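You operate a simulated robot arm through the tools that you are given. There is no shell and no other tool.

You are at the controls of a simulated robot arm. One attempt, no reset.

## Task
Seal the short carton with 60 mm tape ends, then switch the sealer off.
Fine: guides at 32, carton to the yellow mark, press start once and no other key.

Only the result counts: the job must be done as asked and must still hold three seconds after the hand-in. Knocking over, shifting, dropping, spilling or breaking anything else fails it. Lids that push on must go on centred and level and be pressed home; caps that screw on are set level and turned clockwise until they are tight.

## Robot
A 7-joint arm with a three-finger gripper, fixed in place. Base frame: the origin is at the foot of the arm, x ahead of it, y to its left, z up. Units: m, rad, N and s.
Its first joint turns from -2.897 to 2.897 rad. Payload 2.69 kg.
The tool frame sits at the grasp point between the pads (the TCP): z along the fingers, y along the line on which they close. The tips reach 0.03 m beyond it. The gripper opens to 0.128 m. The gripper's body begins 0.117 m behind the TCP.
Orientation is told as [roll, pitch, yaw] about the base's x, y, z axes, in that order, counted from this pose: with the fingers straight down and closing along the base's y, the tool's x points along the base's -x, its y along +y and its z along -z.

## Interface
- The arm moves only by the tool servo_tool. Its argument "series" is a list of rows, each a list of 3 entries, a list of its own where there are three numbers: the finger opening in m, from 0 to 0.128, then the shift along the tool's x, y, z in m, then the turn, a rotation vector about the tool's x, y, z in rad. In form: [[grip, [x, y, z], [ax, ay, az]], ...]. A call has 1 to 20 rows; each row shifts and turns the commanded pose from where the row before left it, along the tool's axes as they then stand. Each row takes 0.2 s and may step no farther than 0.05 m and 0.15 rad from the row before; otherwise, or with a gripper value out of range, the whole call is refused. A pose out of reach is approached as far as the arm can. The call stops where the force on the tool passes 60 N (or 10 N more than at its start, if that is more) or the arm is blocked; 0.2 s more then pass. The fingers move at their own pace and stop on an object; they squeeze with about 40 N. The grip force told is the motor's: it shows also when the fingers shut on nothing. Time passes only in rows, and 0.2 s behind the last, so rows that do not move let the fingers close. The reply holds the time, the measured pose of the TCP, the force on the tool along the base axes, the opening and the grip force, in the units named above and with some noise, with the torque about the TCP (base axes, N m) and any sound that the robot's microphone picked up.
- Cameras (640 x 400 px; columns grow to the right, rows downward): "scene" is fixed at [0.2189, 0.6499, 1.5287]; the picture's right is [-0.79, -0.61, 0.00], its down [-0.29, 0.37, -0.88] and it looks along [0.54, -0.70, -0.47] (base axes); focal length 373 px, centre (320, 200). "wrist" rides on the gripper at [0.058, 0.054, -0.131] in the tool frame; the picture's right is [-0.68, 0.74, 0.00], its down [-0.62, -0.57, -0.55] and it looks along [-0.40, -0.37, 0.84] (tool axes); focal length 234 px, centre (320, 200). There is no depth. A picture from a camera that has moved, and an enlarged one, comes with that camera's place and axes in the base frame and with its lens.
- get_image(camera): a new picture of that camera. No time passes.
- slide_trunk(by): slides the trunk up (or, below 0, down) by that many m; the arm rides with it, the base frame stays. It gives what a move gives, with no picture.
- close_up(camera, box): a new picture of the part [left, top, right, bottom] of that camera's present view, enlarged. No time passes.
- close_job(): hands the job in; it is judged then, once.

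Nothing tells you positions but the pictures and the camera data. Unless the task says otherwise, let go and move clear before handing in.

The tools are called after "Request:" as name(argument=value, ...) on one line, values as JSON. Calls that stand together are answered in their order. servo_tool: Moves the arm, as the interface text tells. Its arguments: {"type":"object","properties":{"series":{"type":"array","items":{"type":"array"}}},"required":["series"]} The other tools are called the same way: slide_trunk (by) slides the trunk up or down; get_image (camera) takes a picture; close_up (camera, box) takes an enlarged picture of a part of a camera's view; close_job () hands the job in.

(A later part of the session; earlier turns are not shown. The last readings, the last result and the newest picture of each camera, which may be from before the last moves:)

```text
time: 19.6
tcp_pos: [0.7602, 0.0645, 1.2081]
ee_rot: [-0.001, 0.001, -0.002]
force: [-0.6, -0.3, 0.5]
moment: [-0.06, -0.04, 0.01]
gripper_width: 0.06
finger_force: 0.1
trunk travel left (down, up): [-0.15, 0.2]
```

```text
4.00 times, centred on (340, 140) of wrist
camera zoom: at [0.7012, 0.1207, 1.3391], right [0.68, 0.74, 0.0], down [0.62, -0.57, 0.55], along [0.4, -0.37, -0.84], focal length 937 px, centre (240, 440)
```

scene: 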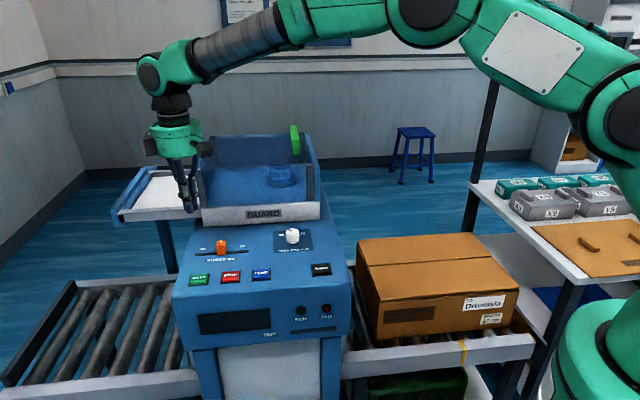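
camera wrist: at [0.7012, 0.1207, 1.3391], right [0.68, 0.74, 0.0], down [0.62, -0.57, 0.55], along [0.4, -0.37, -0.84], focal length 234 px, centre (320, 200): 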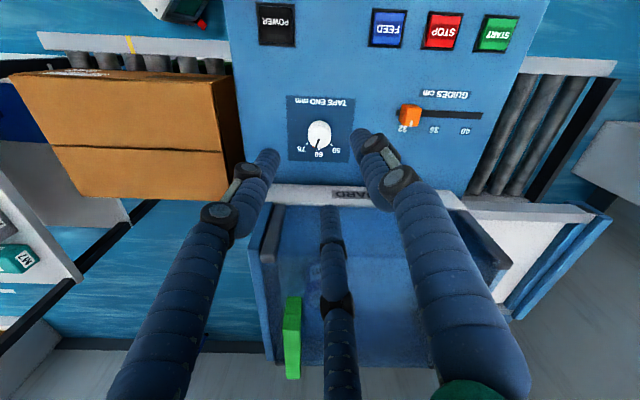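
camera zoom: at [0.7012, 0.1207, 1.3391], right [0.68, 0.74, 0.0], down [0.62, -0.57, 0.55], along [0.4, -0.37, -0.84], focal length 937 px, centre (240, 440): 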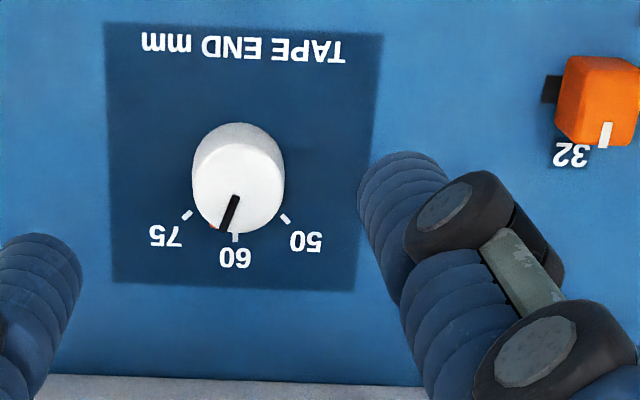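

The dial has gone past 60 towards 75. I'll zoom in to measure how far before turning it back.

Request:
close_up(camera="wrist", box=[280, 90, 360, 170])

Request:
close_up(camera="scene", box=[252, 210, 332, 260])

```text
5.00 times, centred on (320, 130) of wrist
camera zoom: at [0.7012, 0.1207, 1.3391], right [0.68, 0.74, 0.0], down [0.62, -0.57, 0.55], along [0.4, -0.37, -0.84], focal length 1171 px, centre (320, 550)
```

zoom: 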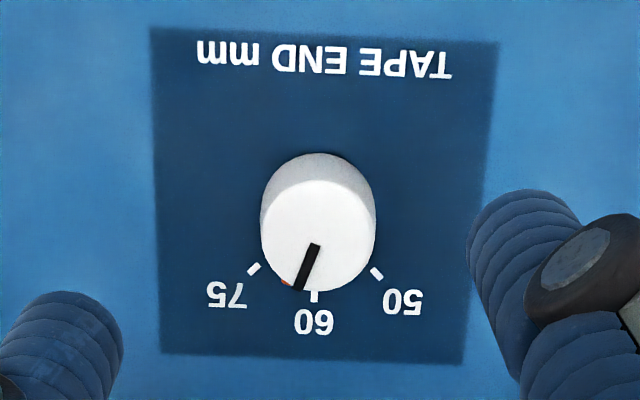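

```text
8.00 times, centred on (292, 235) of scene
camera zoom: at [0.2189, 0.6499, 1.5287], right [-0.79, -0.61, 0.0], down [-0.29, 0.37, -0.88], along [0.54, -0.7, -0.47], focal length 2981 px, centre (544, -80)
```

zoom: 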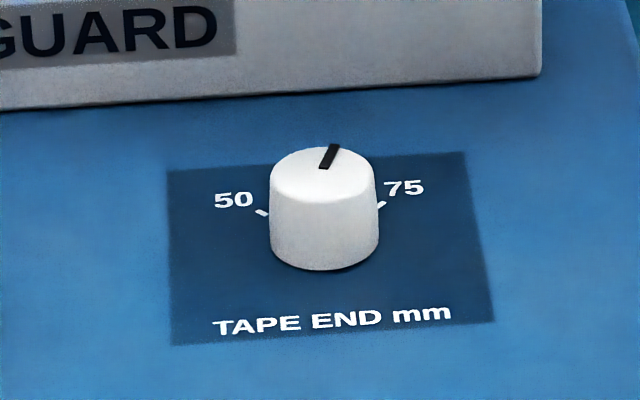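

By my measurement the pointer is about 17° past 60, because the first grip was about 4 mm off centre. The grip readings put the dial centre at (0.780, 0.0425), so I'll re-grip there and check before turning back.

Request:
servo_tool(series=[[0.06, [-0.0199, -0.0221, 0], [0, 0, 0]], [0.06, [0, 0, 0.045], [0, 0, 0]], [0.06, [0, 0, 0.045], [0, 0, 0]], [0.06, [0, 0, 0.045], [0, 0, 0]], [0.06, [0, 0, 0.04], [0, 0, 0]], [0.06, [0, 0, 0.018], [0, 0, 0]], [0.06, [0, 0, 0], [0, 0, 0]]])

Request:
close_up(camera="wrist", box=[240, 100, 400, 200])

```text
time: 21.2
tcp_pos: [0.7805, 0.0408, 1.0127]
ee_rot: [0.001, -0.001, 0.0]
force: [0.5, 0.6, 0.1]
moment: [0.04, 0.0, 0.0]
gripper_width: 0.0599
finger_force: 0.0
trunk travel left (down, up): [-0.15, 0.2]
```

```text
4.00 times, centred on (320, 150) of wrist
camera zoom: at [0.7205, 0.0957, 1.1437], right [0.68, 0.74, 0.0], down [0.62, -0.57, 0.55], along [0.4, -0.37, -0.84], focal length 937 px, centre (320, 400)
```

zoom: 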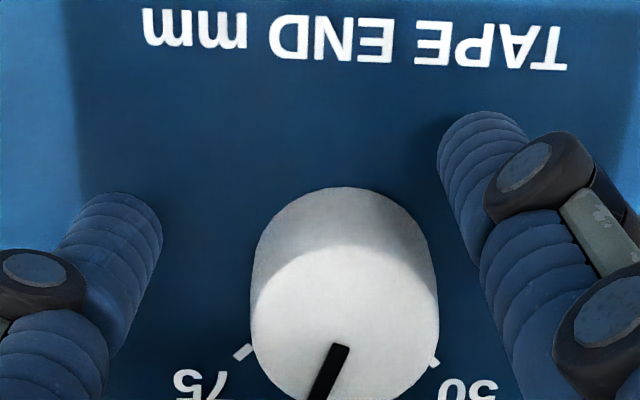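

The fingers are down around the dial with no contact force. I'll close on it and look.

Request:
servo_tool(series=[[0.042, [0, 0, 0], [0, 0, 0]], [0.0, [0, 0, 0], [0, 0, 0]], [0.0, [0, 0, 0], [0, 0, 0]]])

Request:
close_up(camera="wrist", box=[240, 120, 400, 220])

Request:
close_up(camera="scene", box=[252, 210, 332, 260])

```text
time: 22.0
tcp_pos: [0.7821, 0.0406, 1.0125]
ee_rot: [-0.001, -0.002, 0.0]
force: [14.4, -5.1, -3.0]
moment: [-0.17, -0.58, -0.09]
gripper_width: 0.0374
finger_force: 45.2
trunk travel left (down, up): [-0.15, 0.2]
```

```text
4.00 times, centred on (320, 170) of wrist
camera zoom: at [0.7216, 0.0952, 1.1438], right [0.68, 0.74, 0.0], down [0.61, -0.57, 0.55], along [0.4, -0.37, -0.84], focal length 937 px, centre (320, 320)
```

zoom: 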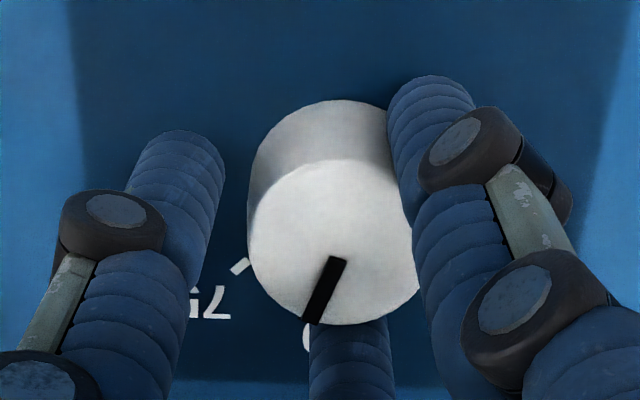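

```text
8.00 times, centred on (292, 235) of scene
camera zoom: at [0.2189, 0.6499, 1.5287], right [-0.79, -0.61, 0.0], down [-0.29, 0.37, -0.88], along [0.54, -0.7, -0.47], focal length 2981 px, centre (544, -80)
```

zoom: 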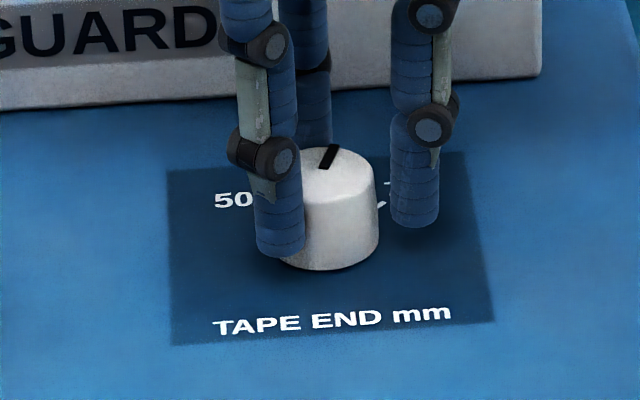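

Gripped with the pointer now about 13° past 60. I'll ease off the side load and turn back 13°.

Request:
servo_tool(series=[[0.0, [-0.003, -0.001, 0], [0, 0, 0]], [0.0, [0, 0, 0], [0, 0, -0.075]], [0.0, [0, 0, 0], [0, 0, -0.075]], [0.0, [0, 0, 0], [0, 0, -0.075]], [0.0, [0, 0, 0], [0, 0, 0]]])

Request:
close_up(camera="wrist", box=[240, 120, 400, 220])

Request:
close_up(camera="scene", box=[252, 210, 332, 260])

```text
time: 23.2
tcp_pos: [0.7834, 0.042, 1.0134]
ee_rot: [0.001, 0.002, 0.225]
force: [-1.2, -4.0, -4.2]
moment: [-0.28, 0.01, 0.0]
gripper_width: 0.036
finger_force: 45.0
trunk travel left (down, up): [-0.15, 0.2]
```

```text
4.00 times, centred on (320, 170) of wrist
camera zoom: at [0.7132, 0.081, 1.1441], right [0.49, 0.87, 0.0], down [0.73, -0.41, 0.55], along [0.48, -0.27, -0.84], focal length 937 px, centre (320, 320)
```

zoom: 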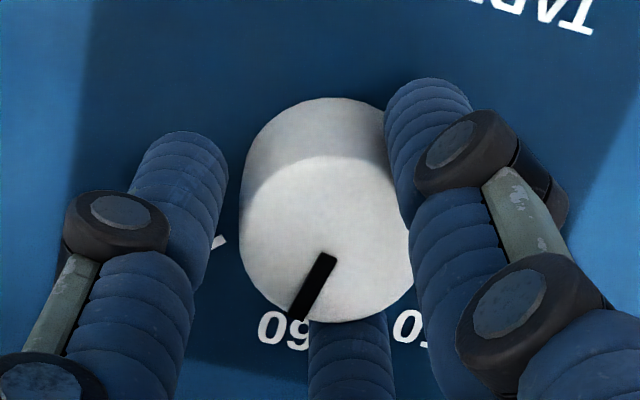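

```text
8.00 times, centred on (292, 235) of scene
camera zoom: at [0.2189, 0.6499, 1.5287], right [-0.79, -0.61, 0.0], down [-0.29, 0.37, -0.88], along [0.54, -0.7, -0.47], focal length 2981 px, centre (544, -80)
```

zoom: 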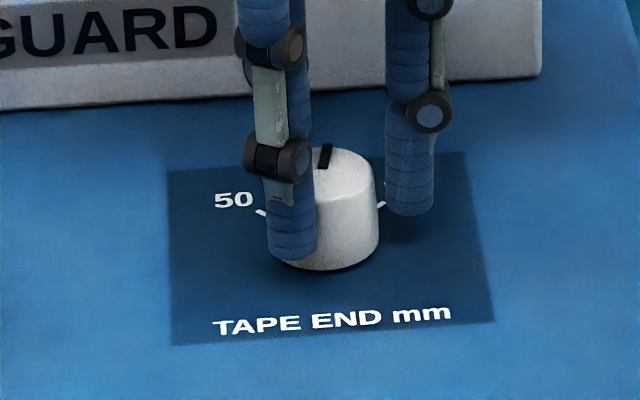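

The side load is gone and the grip is centred. The pointer is still about 9° past 60, so I'll turn it back a little more, then release and measure from above.

Request:
servo_tool(series=[[0.0, [0, 0, 0], [0, 0, -0.075]], [0.0, [0, 0, 0], [0, 0, -0.07]], [0.0, [0, 0, 0], [0, 0, 0]], [0.06, [0, 0, 0], [0, 0, 0]], [0.06, [0, 0, 0], [0, 0, 0]], [0.06, [0, 0, -0.04], [0, 0, 0]], [0.06, [0, 0, -0.05], [0, 0, 0]], [0.06, [0, 0, -0.05], [0, 0, 0]], [0.06, [0, 0, -0.05], [0, 0, 0]]])

Request:
close_up(camera="wrist", box=[280, 100, 376, 160])

Request:
close_up(camera="scene", box=[268, 220, 316, 250])

Request:
get_image(camera="wrist")

```text
time: 25.2
tcp_pos: [0.7834, 0.0396, 1.2057]
ee_rot: [0.0, -0.001, 0.371]
force: [0.7, -0.5, -0.7]
moment: [-0.02, 0.0, 0.0]
gripper_width: 0.0603
finger_force: 0.0
trunk travel left (down, up): [-0.15, 0.2]
```

```text
6.67 times, centred on (328, 130) of wrist
camera zoom: at [0.7084, 0.0698, 1.3356], right [0.36, 0.93, 0.0], down [0.78, -0.3, 0.55], along [0.51, -0.2, -0.84], focal length 1561 px, centre (267, 667)
```

zoom: 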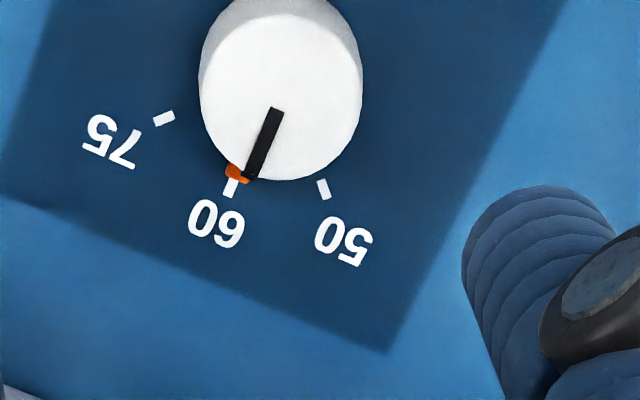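

```text
13.33 times, centred on (292, 235) of scene
camera zoom: at [0.2189, 0.6499, 1.5287], right [-0.79, -0.61, 0.0], down [-0.29, 0.37, -0.88], along [0.54, -0.7, -0.47], focal length 4969 px, centre (693, -267)
```

zoom: 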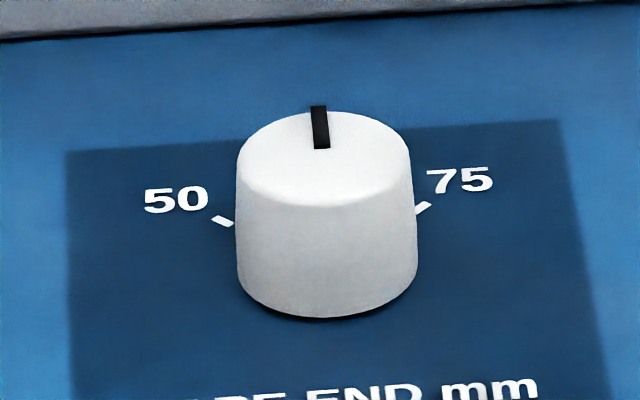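

```text
taken
camera wrist: at [0.7084, 0.0698, 1.3356], right [0.36, 0.93, 0.0], down [0.78, -0.3, 0.55], along [0.51, -0.2, -0.84], focal length 234 px, centre (320, 200)
```

wrist: 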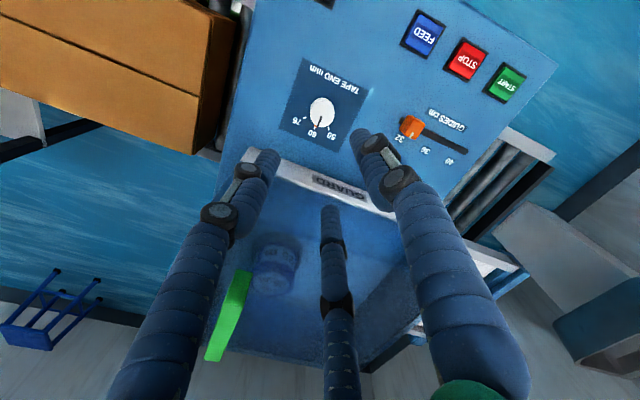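

The dial now reads 60, within a couple of degrees from both cameras. Next is the carton: its trailing face (e ≈ −0.097) has to come to the yellow mark (e ≈ 0.109). A table edge sits close behind the carton, so I'll tilt the closed fingers, hook them over the trailing top edge and draw the carton towards the machine. First I'll move over there and tilt.

Request:
servo_tool(series=[[0.0, [0, 0, -0.015], [0, 0, -0.138]], [0.0, [0, 0, -0.015], [0, 0, -0.138]], [0.0, [0, 0, -0.015], [0, 0, -0.138]], [0.0, [0.044, -0.013, 0], [0, 0, 0]], [0.0, [0.044, -0.013, 0], [0, 0, 0]], [0.0, [0.044, -0.013, 0], [0, 0, 0]], [0.0, [0.044, -0.013, 0], [0, 0, 0]], [0.0, [0.044, -0.013, 0], [0, 0, 0]], [0.0, [0.044, -0.013, 0], [0, 0, 0]], [0.0, [0.044, -0.013, 0], [0, 0, 0]], [0.0, [0.044, -0.013, 0], [0, 0, 0]], [0.0, [0.044, -0.013, 0], [0, 0, 0]]])

Request:
get_image(camera="wrist")

Request:
get_image(camera="scene")

```text
time: 27.8
tcp_pos: [0.5854, -0.3199, 1.2466]
ee_rot: [0.0, 0.0, 0.784]
force: [-0.2, 0.0, 0.8]
moment: [-0.03, 0.0, -0.01]
gripper_width: 0.0022
finger_force: 31.4
trunk travel left (down, up): [-0.15, 0.2]
```

```text
taken
camera wrist: at [0.5046, -0.3219, 1.3778], right [-0.04, 1.0, 0.0], down [0.84, 0.03, 0.55], along [0.55, 0.02, -0.84], focal length 234 px, centre (320, 200)
```

wrist: 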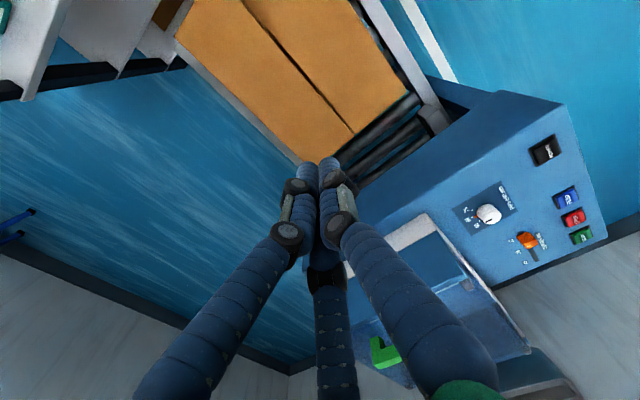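

```text
taken
```

scene: 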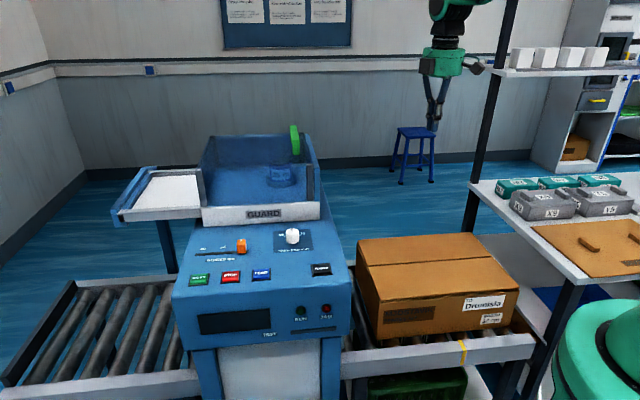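

I'm above the carton now. I'll tilt the tool about 46° towards the infeed end and look at the trailing edge and table.

Request:
servo_tool(series=[[0.0, [0, 0, 0], [0, 0.1333, 0]], [0.0, [0, 0, 0], [0, 0.1333, 0]], [0.0, [0, 0, 0], [0, 0.1333, 0]], [0.0, [0, 0, 0], [0, 0.1333, 0]], [0.0, [0, 0, 0], [0, 0.1333, 0]], [0.0, [0, 0, 0], [0, 0.1335, 0]]])

Request:
get_image(camera="wrist")

Request:
get_image(camera="scene")

```text
time: 29.2
tcp_pos: [0.5859, -0.3218, 1.2499]
ee_rot: [-0.001, 0.801, 0.785]
force: [-0.7, 0.8, 0.2]
moment: [0.0, 0.01, 0.02]
gripper_width: 0.0021
finger_force: 31.3
trunk travel left (down, up): [-0.15, 0.2]
```

```text
taken
camera wrist: at [0.585, -0.2443, 1.3822], right [-0.19, 0.85, -0.49], down [0.98, 0.18, -0.06], along [0.04, -0.49, -0.87], focal length 234 px, centre (320, 200)
```

wrist: 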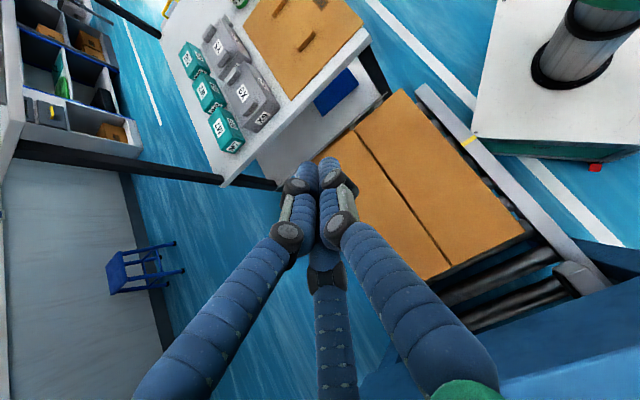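

```text
taken
```

scene: 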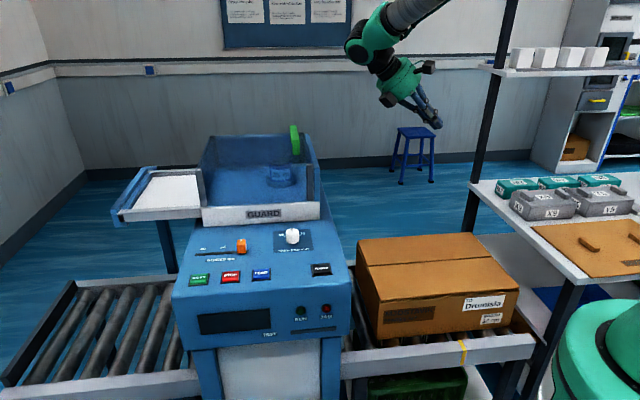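

The tilt works, and I can see the trailing edge, the table edge and the lower shelf. I'll zoom in to measure the gap.

Request:
close_up(camera="wrist", box=[240, 60, 432, 180])

Request:
close_up(camera="wrist", box=[380, 70, 540, 170])

Request:
close_up(camera="scene", box=[440, 220, 600, 360])

```text
3.33 times, centred on (336, 120) of wrist
camera zoom: at [0.585, -0.2443, 1.3822], right [-0.19, 0.85, -0.49], down [0.98, 0.18, -0.06], along [0.04, -0.49, -0.87], focal length 781 px, centre (267, 467)
```

zoom: 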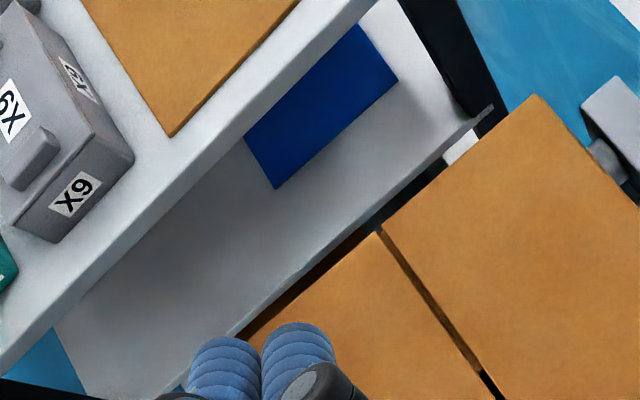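

```text
4.00 times, centred on (460, 120) of wrist
camera zoom: at [0.585, -0.2443, 1.3822], right [-0.19, 0.85, -0.49], down [0.98, 0.18, -0.06], along [0.04, -0.49, -0.87], focal length 937 px, centre (-240, 520)
```

zoom: 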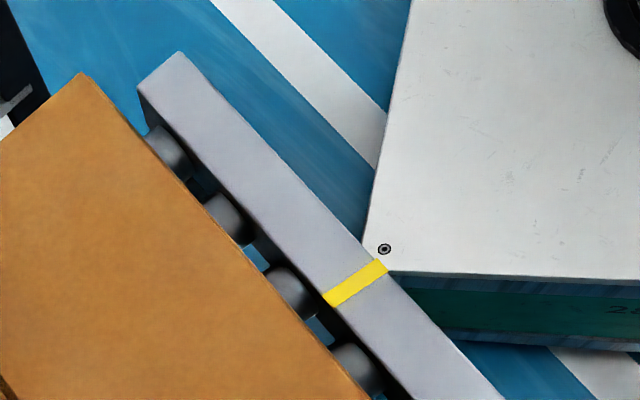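

```text
2.86 times, centred on (520, 290) of scene
camera zoom: at [0.2189, 0.6499, 1.5287], right [-0.79, -0.61, 0.0], down [-0.29, 0.37, -0.88], along [0.54, -0.7, -0.47], focal length 1065 px, centre (-251, -57)
```

zoom: 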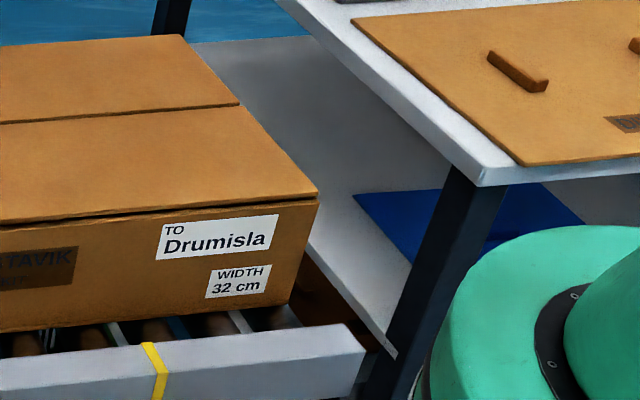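

A better match puts the table top at z ≈ 0.80 with its edge at e ≈ −0.25, and the shelf at about z 0.5, so there's ample room behind the carton. The trailing edge is at e −0.099 and the seam at n −0.647. I'll move behind and above the edge and come down most of the way.

Request:
servo_tool(series=[[0.0, [0.02965, 0, 0.0306], [0, 0, 0]], [0.0, [0.02965, 0, 0.0306], [0, 0, 0]], [0.0, [0.02965, 0, 0.0306], [0, 0, 0]], [0.0, [0.02965, 0, 0.0306], [0, 0, 0]], [0.0, [0.02965, 0, 0.0306], [0, 0, 0]], [0.0, [0.02965, 0, 0.0306], [0, 0, 0]], [0.0, [0.02965, 0, 0.0306], [0, 0, 0]], [0.0, [0.02965, 0, 0.0306], [0, 0, 0]], [0.0, [-0.0319, 0, 0.0309], [0, 0, 0]], [0.0, [-0.0319, 0, 0.0309], [0, 0, 0]], [0.0, [-0.0319, 0, 0.0309], [0, 0, 0]], [0.0, [-0.0319, 0, 0.0309], [0, 0, 0]], [0.0, [-0.0319, 0, 0.0309], [0, 0, 0]], [0.0, [-0.0319, 0, 0.0309], [0, 0, 0]], [0.0, [-0.0319, 0, 0.0309], [0, 0, 0]], [0.0, [-0.0319, 0, 0.0309], [0, 0, 0]]])

Request:
get_image(camera="wrist")

Request:
get_image(camera="scene")

```text
time: 32.6
tcp_pos: [0.3429, -0.5623, 0.8931]
ee_rot: [-0.002, 0.8, 0.784]
force: [-0.6, 0.8, 0.9]
moment: [0.0, 0.01, -0.01]
gripper_width: 0.0024
finger_force: 31.5
trunk travel left (down, up): [-0.15, 0.2]
```

```text
taken
camera wrist: at [0.342, -0.4856, 1.0257], right [-0.19, 0.85, -0.49], down [0.98, 0.18, -0.06], along [0.04, -0.49, -0.87], focal length 234 px, centre (320, 200)
```

wrist: 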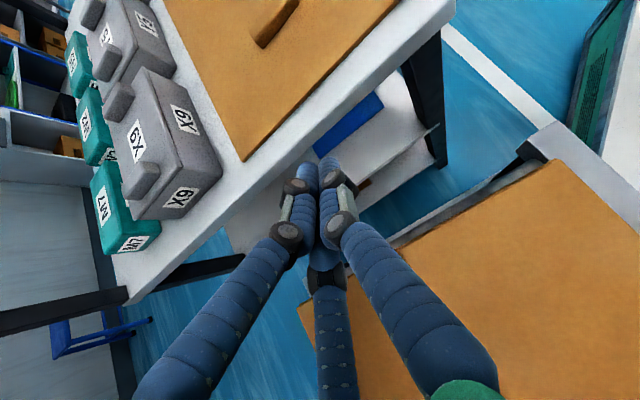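

```text
taken
```

scene: 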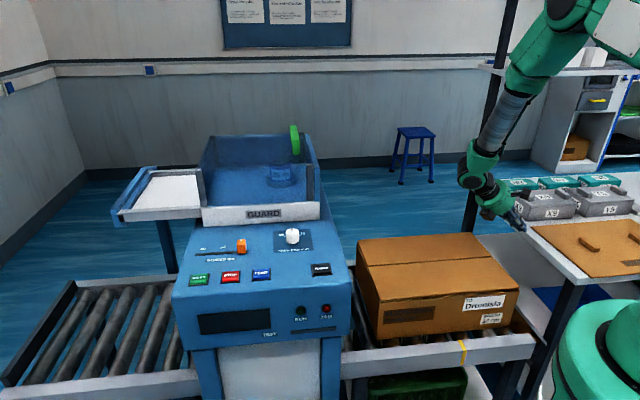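

The fingertips are behind the carton and clear of the table. I'll check the arm's clearance to the upper shelf and bins before going on.

Request:
close_up(camera="scene", box=[440, 0, 640, 125])

Request:
close_up(camera="scene", box=[440, 120, 640, 245])

Request:
close_up(camera="wrist", box=[240, 100, 432, 220])

```text
3.20 times, centred on (540, 62) of scene
camera zoom: at [0.2189, 0.6499, 1.5287], right [-0.79, -0.61, 0.0], down [-0.29, 0.37, -0.88], along [0.54, -0.7, -0.47], focal length 1192 px, centre (-384, 640)
```

zoom: 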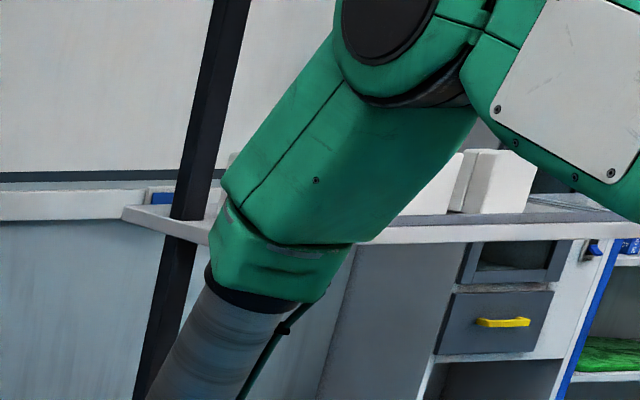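

```text
3.20 times, centred on (540, 182) of scene
camera zoom: at [0.2189, 0.6499, 1.5287], right [-0.79, -0.61, 0.0], down [-0.29, 0.37, -0.88], along [0.54, -0.7, -0.47], focal length 1192 px, centre (-384, 256)
```

zoom: 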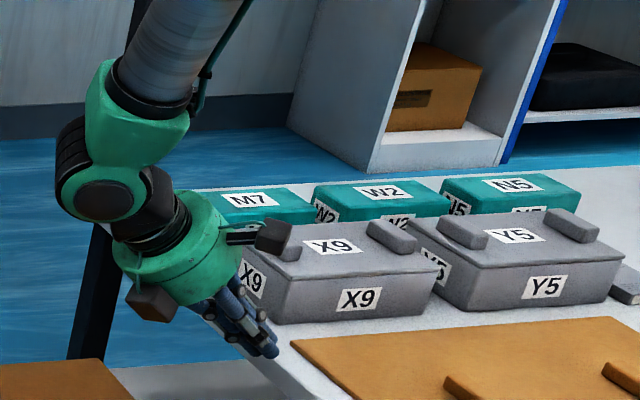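

```text
3.33 times, centred on (336, 160) of wrist
camera zoom: at [0.342, -0.4856, 1.0257], right [-0.19, 0.85, -0.49], down [0.98, 0.18, -0.06], along [0.04, -0.49, -0.87], focal length 781 px, centre (267, 333)
```

zoom: 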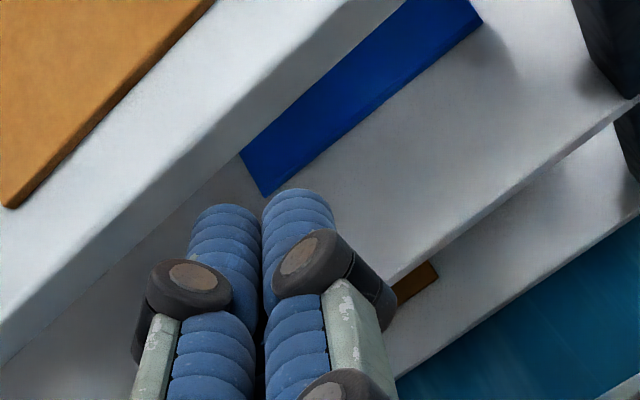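

Clearances look good. I'll lower the tips behind the carton's trailing top edge.

Request:
servo_tool(series=[[0.0, [-0.0239, 0, 0.0232], [0, 0, 0]], [0.0, [-0.0239, 0, 0.0232], [0, 0, 0]], [0.0, [-0.0239, 0, 0.0232], [0, 0, 0]], [0.0, [-0.0239, 0, 0.0232], [0, 0, 0]]])

Request:
get_image(camera="wrist")

Request:
get_image(camera="scene")

```text
time: 33.6
tcp_pos: [0.3442, -0.5603, 0.7605]
ee_rot: [-0.001, 0.799, 0.781]
force: [-0.1, -0.2, 0.3]
moment: [0.02, 0.0, -0.02]
gripper_width: 0.0022
finger_force: 31.5
trunk travel left (down, up): [-0.15, 0.2]
```

```text
taken
camera wrist: at [0.3437, -0.4833, 0.893], right [-0.19, 0.85, -0.49], down [0.98, 0.18, -0.06], along [0.04, -0.49, -0.87], focal length 234 px, centre (320, 200)
```

wrist: 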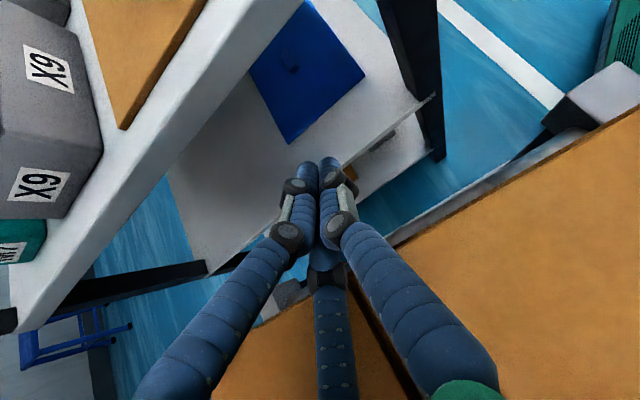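

```text
taken
```

scene: 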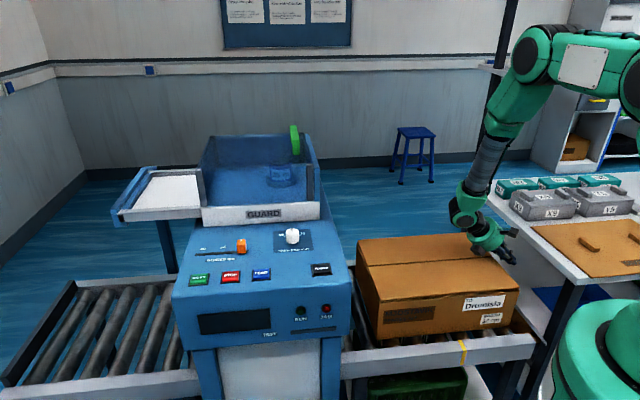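

The fingers are hooked behind the edge with no contact yet. I'll draw the carton towards the machine, starting with a short test pull.

Request:
servo_tool(series=[[0.0, [-0.00696, 0, -0.00718], [0, 0, 0]], [0.0, [-0.00696, 0, -0.00718], [0, 0, 0]], [0.0, [-0.00696, 0, -0.00718], [0, 0, 0]], [0.0, [-0.00696, 0, -0.00718], [0, 0, 0]], [0.0, [-0.00696, 0, -0.00718], [0, 0, 0]], [0.0, [-0.00696, 0, -0.00718], [0, 0, 0]], [0.0, [-0.00696, 0, -0.00718], [0, 0, 0]]])

Request:
get_image(camera="wrist")

Request:
get_image(camera="scene")

```text
time: 35.2
tcp_pos: [0.3942, -0.5099, 0.7609]
ee_rot: [0.003, 0.801, 0.785]
force: [0.6, -1.2, 2.2]
moment: [0.05, -0.08, -0.01]
gripper_width: 0.0021
finger_force: 31.7
trunk travel left (down, up): [-0.15, 0.2]
```

```text
taken
camera wrist: at [0.3935, -0.434, 0.8935], right [-0.19, 0.85, -0.48], down [0.98, 0.18, -0.06], along [0.04, -0.49, -0.87], focal length 234 px, centre (320, 200)
```

wrist: 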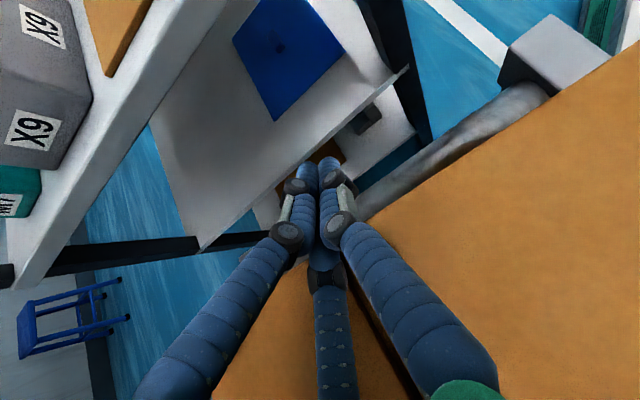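

```text
taken
```

scene: 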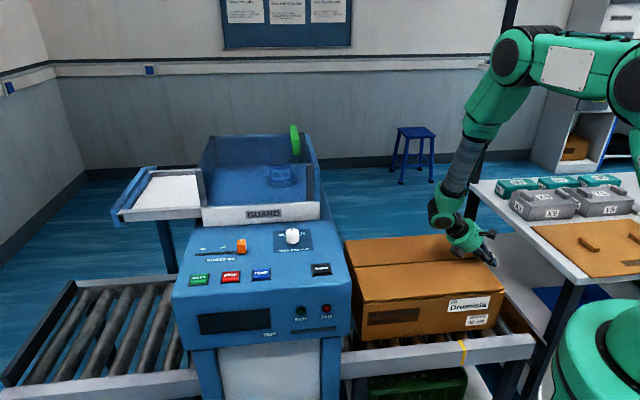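

The carton follows easily at about 2 N. I'll keep pulling, stopping short of the mark to measure.

Request:
servo_tool(series=[[0.0, [-0.00696, 0, -0.00718], [0, 0, 0]], [0.0, [-0.00696, 0, -0.00718], [0, 0, 0]], [0.0, [-0.00696, 0, -0.00718], [0, 0, 0]], [0.0, [-0.00696, 0, -0.00718], [0, 0, 0]], [0.0, [-0.00696, 0, -0.00718], [0, 0, 0]], [0.0, [-0.00696, 0, -0.00718], [0, 0, 0]], [0.0, [-0.00696, 0, -0.00718], [0, 0, 0]], [0.0, [-0.00696, 0, -0.00718], [0, 0, 0]], [0.0, [-0.00696, 0, -0.00718], [0, 0, 0]], [0.0, [-0.00696, 0, -0.00718], [0, 0, 0]], [0.0, [-0.00557, 0, -0.00574], [0, 0, 0]], [0.0, [-0.00348, 0, -0.00359], [0, 0, 0]]])

Request:
get_image(camera="wrist")

Request:
get_image(camera="scene")

Request:
close_up(camera="scene", box=[330, 220, 554, 360])

```text
time: 37.8
tcp_pos: [0.4753, -0.433, 0.7599]
ee_rot: [-0.001, 0.8, 0.783]
force: [0.7, -2.0, 8.5]
moment: [0.15, -0.22, -0.04]
gripper_width: 0.0024
finger_force: 31.3
trunk travel left (down, up): [-0.15, 0.2]
```

```text
taken
camera wrist: at [0.4742, -0.3555, 0.8923], right [-0.19, 0.85, -0.49], down [0.98, 0.18, -0.06], along [0.04, -0.49, -0.87], focal length 234 px, centre (320, 200)
```

wrist: 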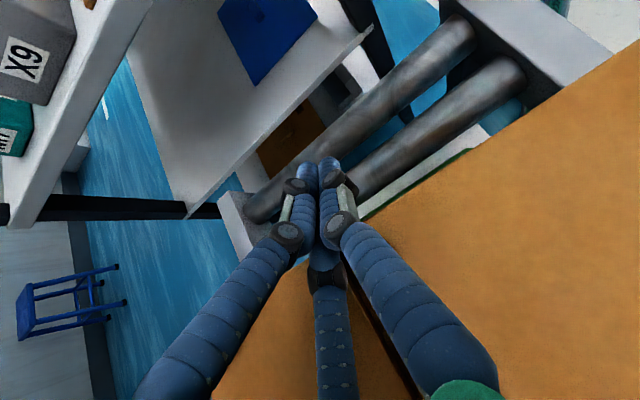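

```text
taken
```

scene: 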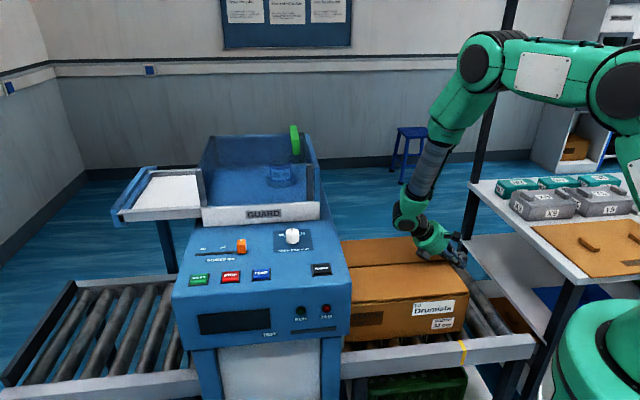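

```text
2.86 times, centred on (442, 290) of scene
camera zoom: at [0.2189, 0.6499, 1.5287], right [-0.79, -0.61, 0.0], down [-0.29, 0.37, -0.88], along [0.54, -0.7, -0.47], focal length 1065 px, centre (-29, -57)
```

zoom: 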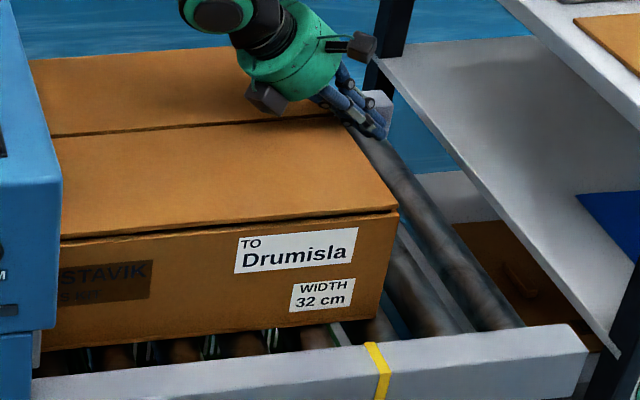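

The trailing edge is now at e ≈ 0.057, about 5 cm short of the mark at 0.109. I'll pull another 4.5 cm slowly and re-measure.

Request:
servo_tool(series=[[0.0, [-0.00557, 0, -0.00574], [0, 0, 0]], [0.0, [-0.00557, 0, -0.00574], [0, 0, 0]], [0.0, [-0.00557, 0, -0.00574], [0, 0, 0]], [0.0, [-0.00557, 0, -0.00574], [0, 0, 0]], [0.0, [-0.00557, 0, -0.00574], [0, 0, 0]], [0.0, [-0.00348, 0, -0.00359], [0, 0, 0]]])

Request:
close_up(camera="scene", box=[330, 220, 554, 360])

Request:
close_up(camera="scene", box=[410, 290, 506, 350])

Request:
get_image(camera="wrist")

```text
time: 39.2
tcp_pos: [0.5067, -0.4002, 0.759]
ee_rot: [0.0, 0.798, 0.784]
force: [1.6, -3.1, 3.0]
moment: [0.08, -0.09, -0.11]
gripper_width: 0.0023
finger_force: 31.4
trunk travel left (down, up): [-0.15, 0.2]
```

```text
2.86 times, centred on (442, 290) of scene
camera zoom: at [0.2189, 0.6499, 1.5287], right [-0.79, -0.61, 0.0], down [-0.29, 0.37, -0.88], along [0.54, -0.7, -0.47], focal length 1065 px, centre (-29, -57)
```

zoom: 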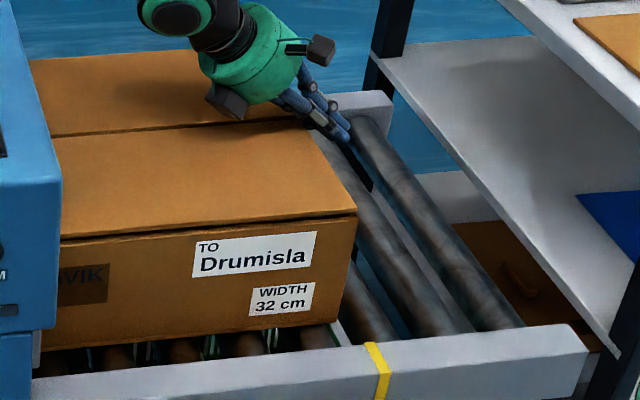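

```text
6.67 times, centred on (458, 320) of scene
camera zoom: at [0.2189, 0.6499, 1.5287], right [-0.79, -0.61, 0.0], down [-0.29, 0.37, -0.88], along [0.54, -0.7, -0.47], focal length 2484 px, centre (-600, -600)
```

zoom: 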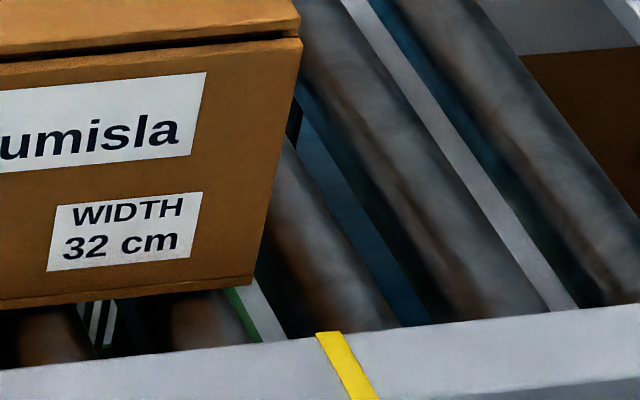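

```text
taken
camera wrist: at [0.506, -0.3234, 0.8922], right [-0.19, 0.85, -0.49], down [0.98, 0.18, -0.06], along [0.04, -0.49, -0.87], focal length 234 px, centre (320, 200)
```

wrist: 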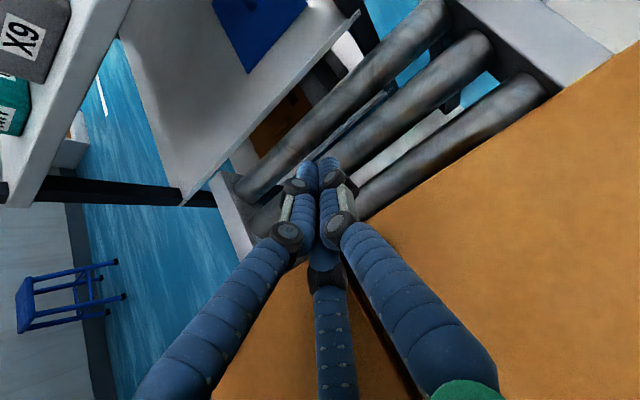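

Re-measuring with matched points shows my first mark estimate mixed two rail edges. The rail top is at z ≈ 0.60 and the mark at e ≈ 0.083, so the carton is now about 2 cm past it. I'll back out of the hook, set the tool vertical above the carton and look again before drawing it back.

Request:
servo_tool(series=[[0.0, [0.0209, 0, 0.0215], [0, 0, 0]], [0.0, [0.0287, 0, -0.0278], [0, 0, 0]], [0.0, [0.0287, 0, -0.0278], [0, 0, 0]], [0.0, [0.0287, 0, -0.0278], [0, 0, 0]], [0.0, [0.0287, 0, -0.0278], [0, 0, 0]], [0.0, [0.0287, 0, -0.0278], [0, 0, 0]], [0.0, [0.0287, 0, -0.0278], [0, 0, 0]], [0.0, [0.0287, 0, -0.0278], [0, 0, 0]], [0.0, [0, 0, 0], [0, -0.1333, 0]], [0.0, [0, 0, 0], [0, -0.1333, 0]], [0.0, [0, 0, 0], [0, -0.1333, 0]], [0.0, [0, 0, 0], [0, -0.1333, 0]], [0.0, [0, 0, 0], [0, -0.1333, 0]], [0.0, [0, 0, 0], [0, -0.1335, 0]]])

Request:
get_image(camera="wrist")

Request:
close_up(camera="scene", box=[330, 220, 554, 360])

Request:
close_up(camera="scene", box=[410, 310, 506, 370])

```text
time: 42.2
tcp_pos: [0.4862, -0.4202, 1.0383]
ee_rot: [0.0, -0.001, 0.784]
force: [-0.3, 0.6, 0.7]
moment: [-0.04, 0.01, 0.0]
gripper_width: 0.0021
finger_force: 31.8
trunk travel left (down, up): [-0.15, 0.2]
```

```text
taken
camera wrist: at [0.4052, -0.4237, 1.1694], right [-0.04, 1.0, 0.0], down [0.83, 0.03, 0.55], along [0.55, 0.02, -0.84], focal length 234 px, centre (320, 200)
```

wrist: 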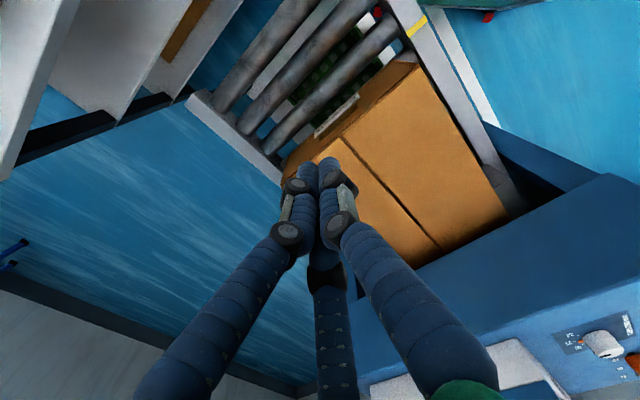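

```text
2.86 times, centred on (442, 290) of scene
camera zoom: at [0.2189, 0.6499, 1.5287], right [-0.79, -0.61, 0.0], down [-0.29, 0.37, -0.88], along [0.54, -0.7, -0.47], focal length 1065 px, centre (-29, -57)
```

zoom: 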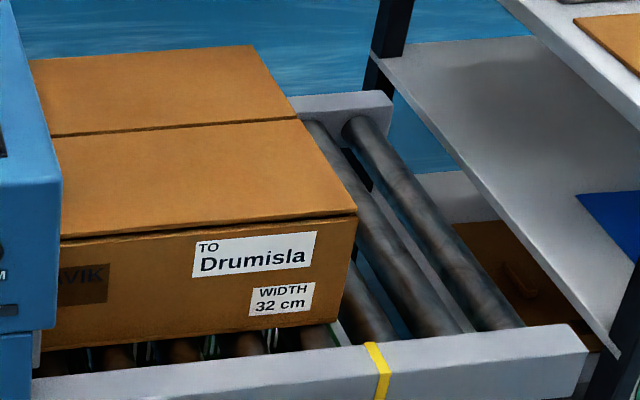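

```text
6.67 times, centred on (458, 340) of scene
camera zoom: at [0.2189, 0.6499, 1.5287], right [-0.79, -0.61, 0.0], down [-0.29, 0.37, -0.88], along [0.54, -0.7, -0.47], focal length 2484 px, centre (-600, -733)
```

zoom: 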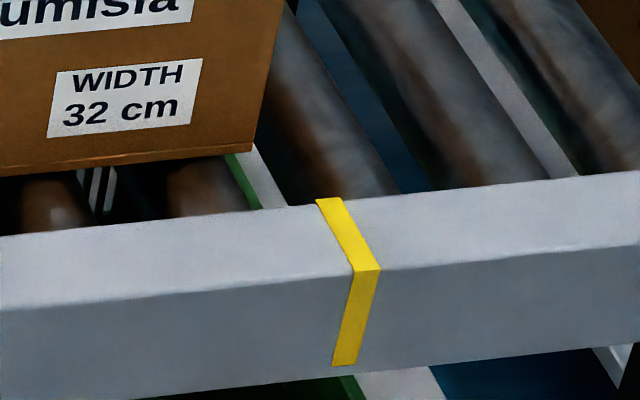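

Both the mark and the carton's trailing corner are visible to the wrist camera now. I'll zoom in for a direct comparison.

Request:
close_up(camera="wrist", box=[340, 0, 500, 100])

Request:
close_up(camera="wrist", box=[270, 40, 430, 180])

```text
4.00 times, centred on (420, 50) of wrist
camera zoom: at [0.4052, -0.4237, 1.1694], right [-0.04, 1.0, 0.0], down [0.83, 0.03, 0.55], along [0.55, 0.02, -0.84], focal length 937 px, centre (-80, 800)
```

zoom: 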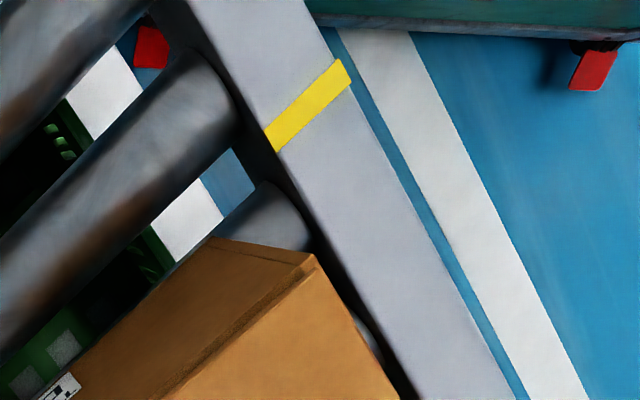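

```text
2.86 times, centred on (350, 110) of wrist
camera zoom: at [0.4052, -0.4237, 1.1694], right [-0.04, 1.0, 0.0], down [0.83, 0.03, 0.55], along [0.55, 0.02, -0.84], focal length 669 px, centre (234, 457)
```

zoom: 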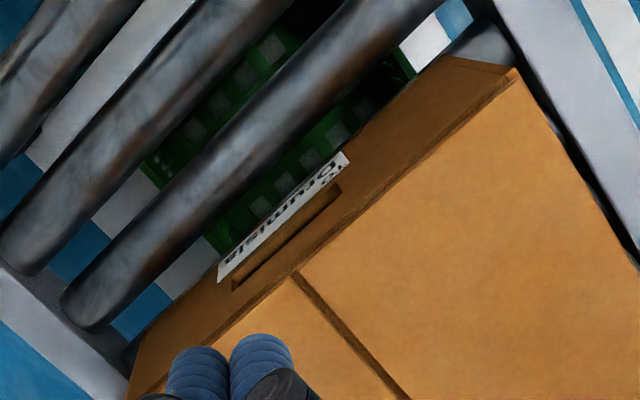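

Measured directly, the trailing face is at e ≈ 0.104 and the mark centre at e ≈ 0.087, so the carton is about 1.6 cm too far in. I'll rest the closed fingertips on the carton's top with light pressure and draw it back. First I'll go down to just above the top.

Request:
servo_tool(series=[[0.0, [-0.0385, -0.001, 0], [0, 0, 0]], [0.0, [-0.0385, -0.001, 0], [0, 0, 0]], [0.0, [-0.0385, -0.001, 0], [0, 0, 0]], [0.0, [-0.0385, -0.001, 0], [0, 0, 0]], [0.0, [0, 0, 0.0455], [0, 0, 0]], [0.0, [0, 0, 0.0455], [0, 0, 0]], [0.0, [0, 0, 0.0455], [0, 0, 0]], [0.0, [0, 0, 0.0455], [0, 0, 0]], [0.0, [0, 0, 0.0455], [0, 0, 0]], [0.0, [0, 0, 0.01], [0, 0, 0]], [0.0, [0, 0, 0], [0, 0, 0]]])

Request:
get_image(camera="wrist")

```text
time: 44.6
tcp_pos: [0.5969, -0.3151, 0.802]
ee_rot: [0.0, 0.0, 0.784]
force: [-0.2, -1.2, -0.8]
moment: [0.05, 0.02, 0.0]
gripper_width: 0.0021
finger_force: 31.2
trunk travel left (down, up): [-0.15, 0.2]
```

```text
taken
camera wrist: at [0.5172, -0.3171, 0.9327], right [-0.04, 1.0, 0.0], down [0.84, 0.03, 0.55], along [0.55, 0.02, -0.84], focal length 234 px, centre (320, 200)
```

wrist: 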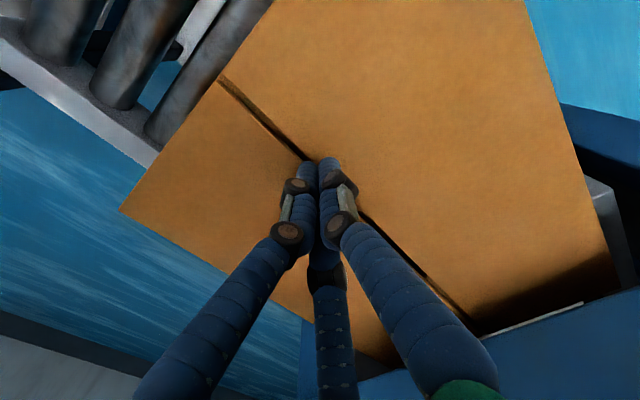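

The tips are about 1 cm above the carton top. I'll press down gently in small steps.

Request:
servo_tool(series=[[0.0, [0, 0, 0.004], [0, 0, 0]], [0.0, [0, 0, 0.004], [0, 0, 0]], [0.0, [0, 0, 0.003], [0, 0, 0]]])

```text
time: 45.4
tcp_pos: [0.5968, -0.3164, 0.7908]
ee_rot: [-0.001, 0.001, 0.783]
force: [-2.8, 0.7, 6.8]
moment: [0.04, 0.07, 0.04]
gripper_width: 0.0021
finger_force: 31.6
trunk travel left (down, up): [-0.15, 0.2]
```

Contact at about 7 N. I'll add a little pressure and draw the carton back about 16 mm.

Request:
servo_tool(series=[[0.0, [0, 0, 0.002], [0, 0, 0]], [0.0, [0.004, 0, 0], [0, 0, 0]], [0.0, [0.004, 0, 0], [0, 0, 0]], [0.0, [0.004, 0, 0], [0, 0, 0]], [0.0, [0.004, 0, 0], [0, 0, 0]], [0.0, [0, 0, 0], [0, 0, 0]]])

Request:
close_up(camera="scene", box=[410, 310, 506, 370])

Request:
get_image(camera="scene")

```text
time: 46.8
tcp_pos: [0.5843, -0.3262, 0.7906]
ee_rot: [0.0, -0.002, 0.784]
force: [-4.9, 3.5, 35.0]
moment: [0.16, 0.21, 0.03]
gripper_width: 0.0059
finger_force: 31.4
trunk travel left (down, up): [-0.15, 0.2]
```

```text
6.67 times, centred on (458, 340) of scene
camera zoom: at [0.2189, 0.6499, 1.5287], right [-0.79, -0.61, 0.0], down [-0.29, 0.37, -0.88], along [0.54, -0.7, -0.47], focal length 2484 px, centre (-600, -733)
```

zoom: 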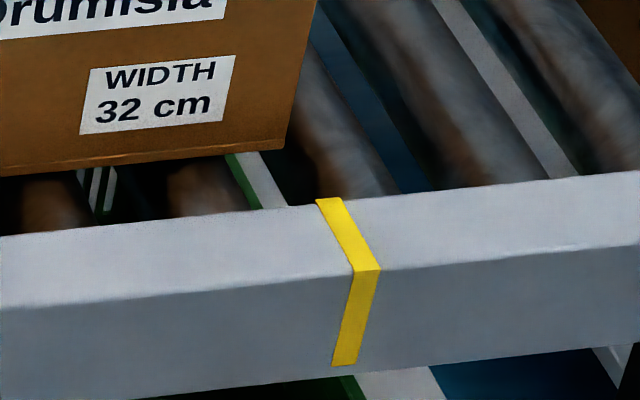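

```text
taken
```

scene: 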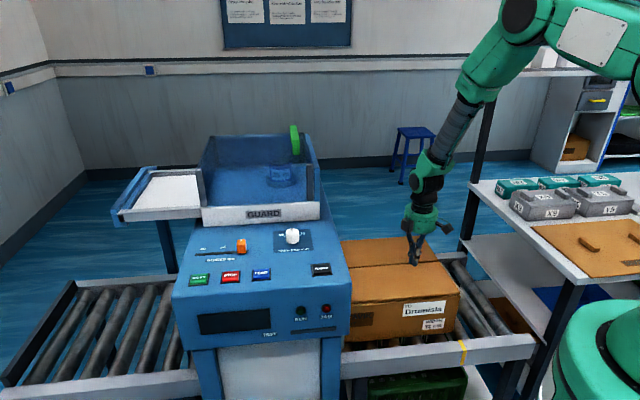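

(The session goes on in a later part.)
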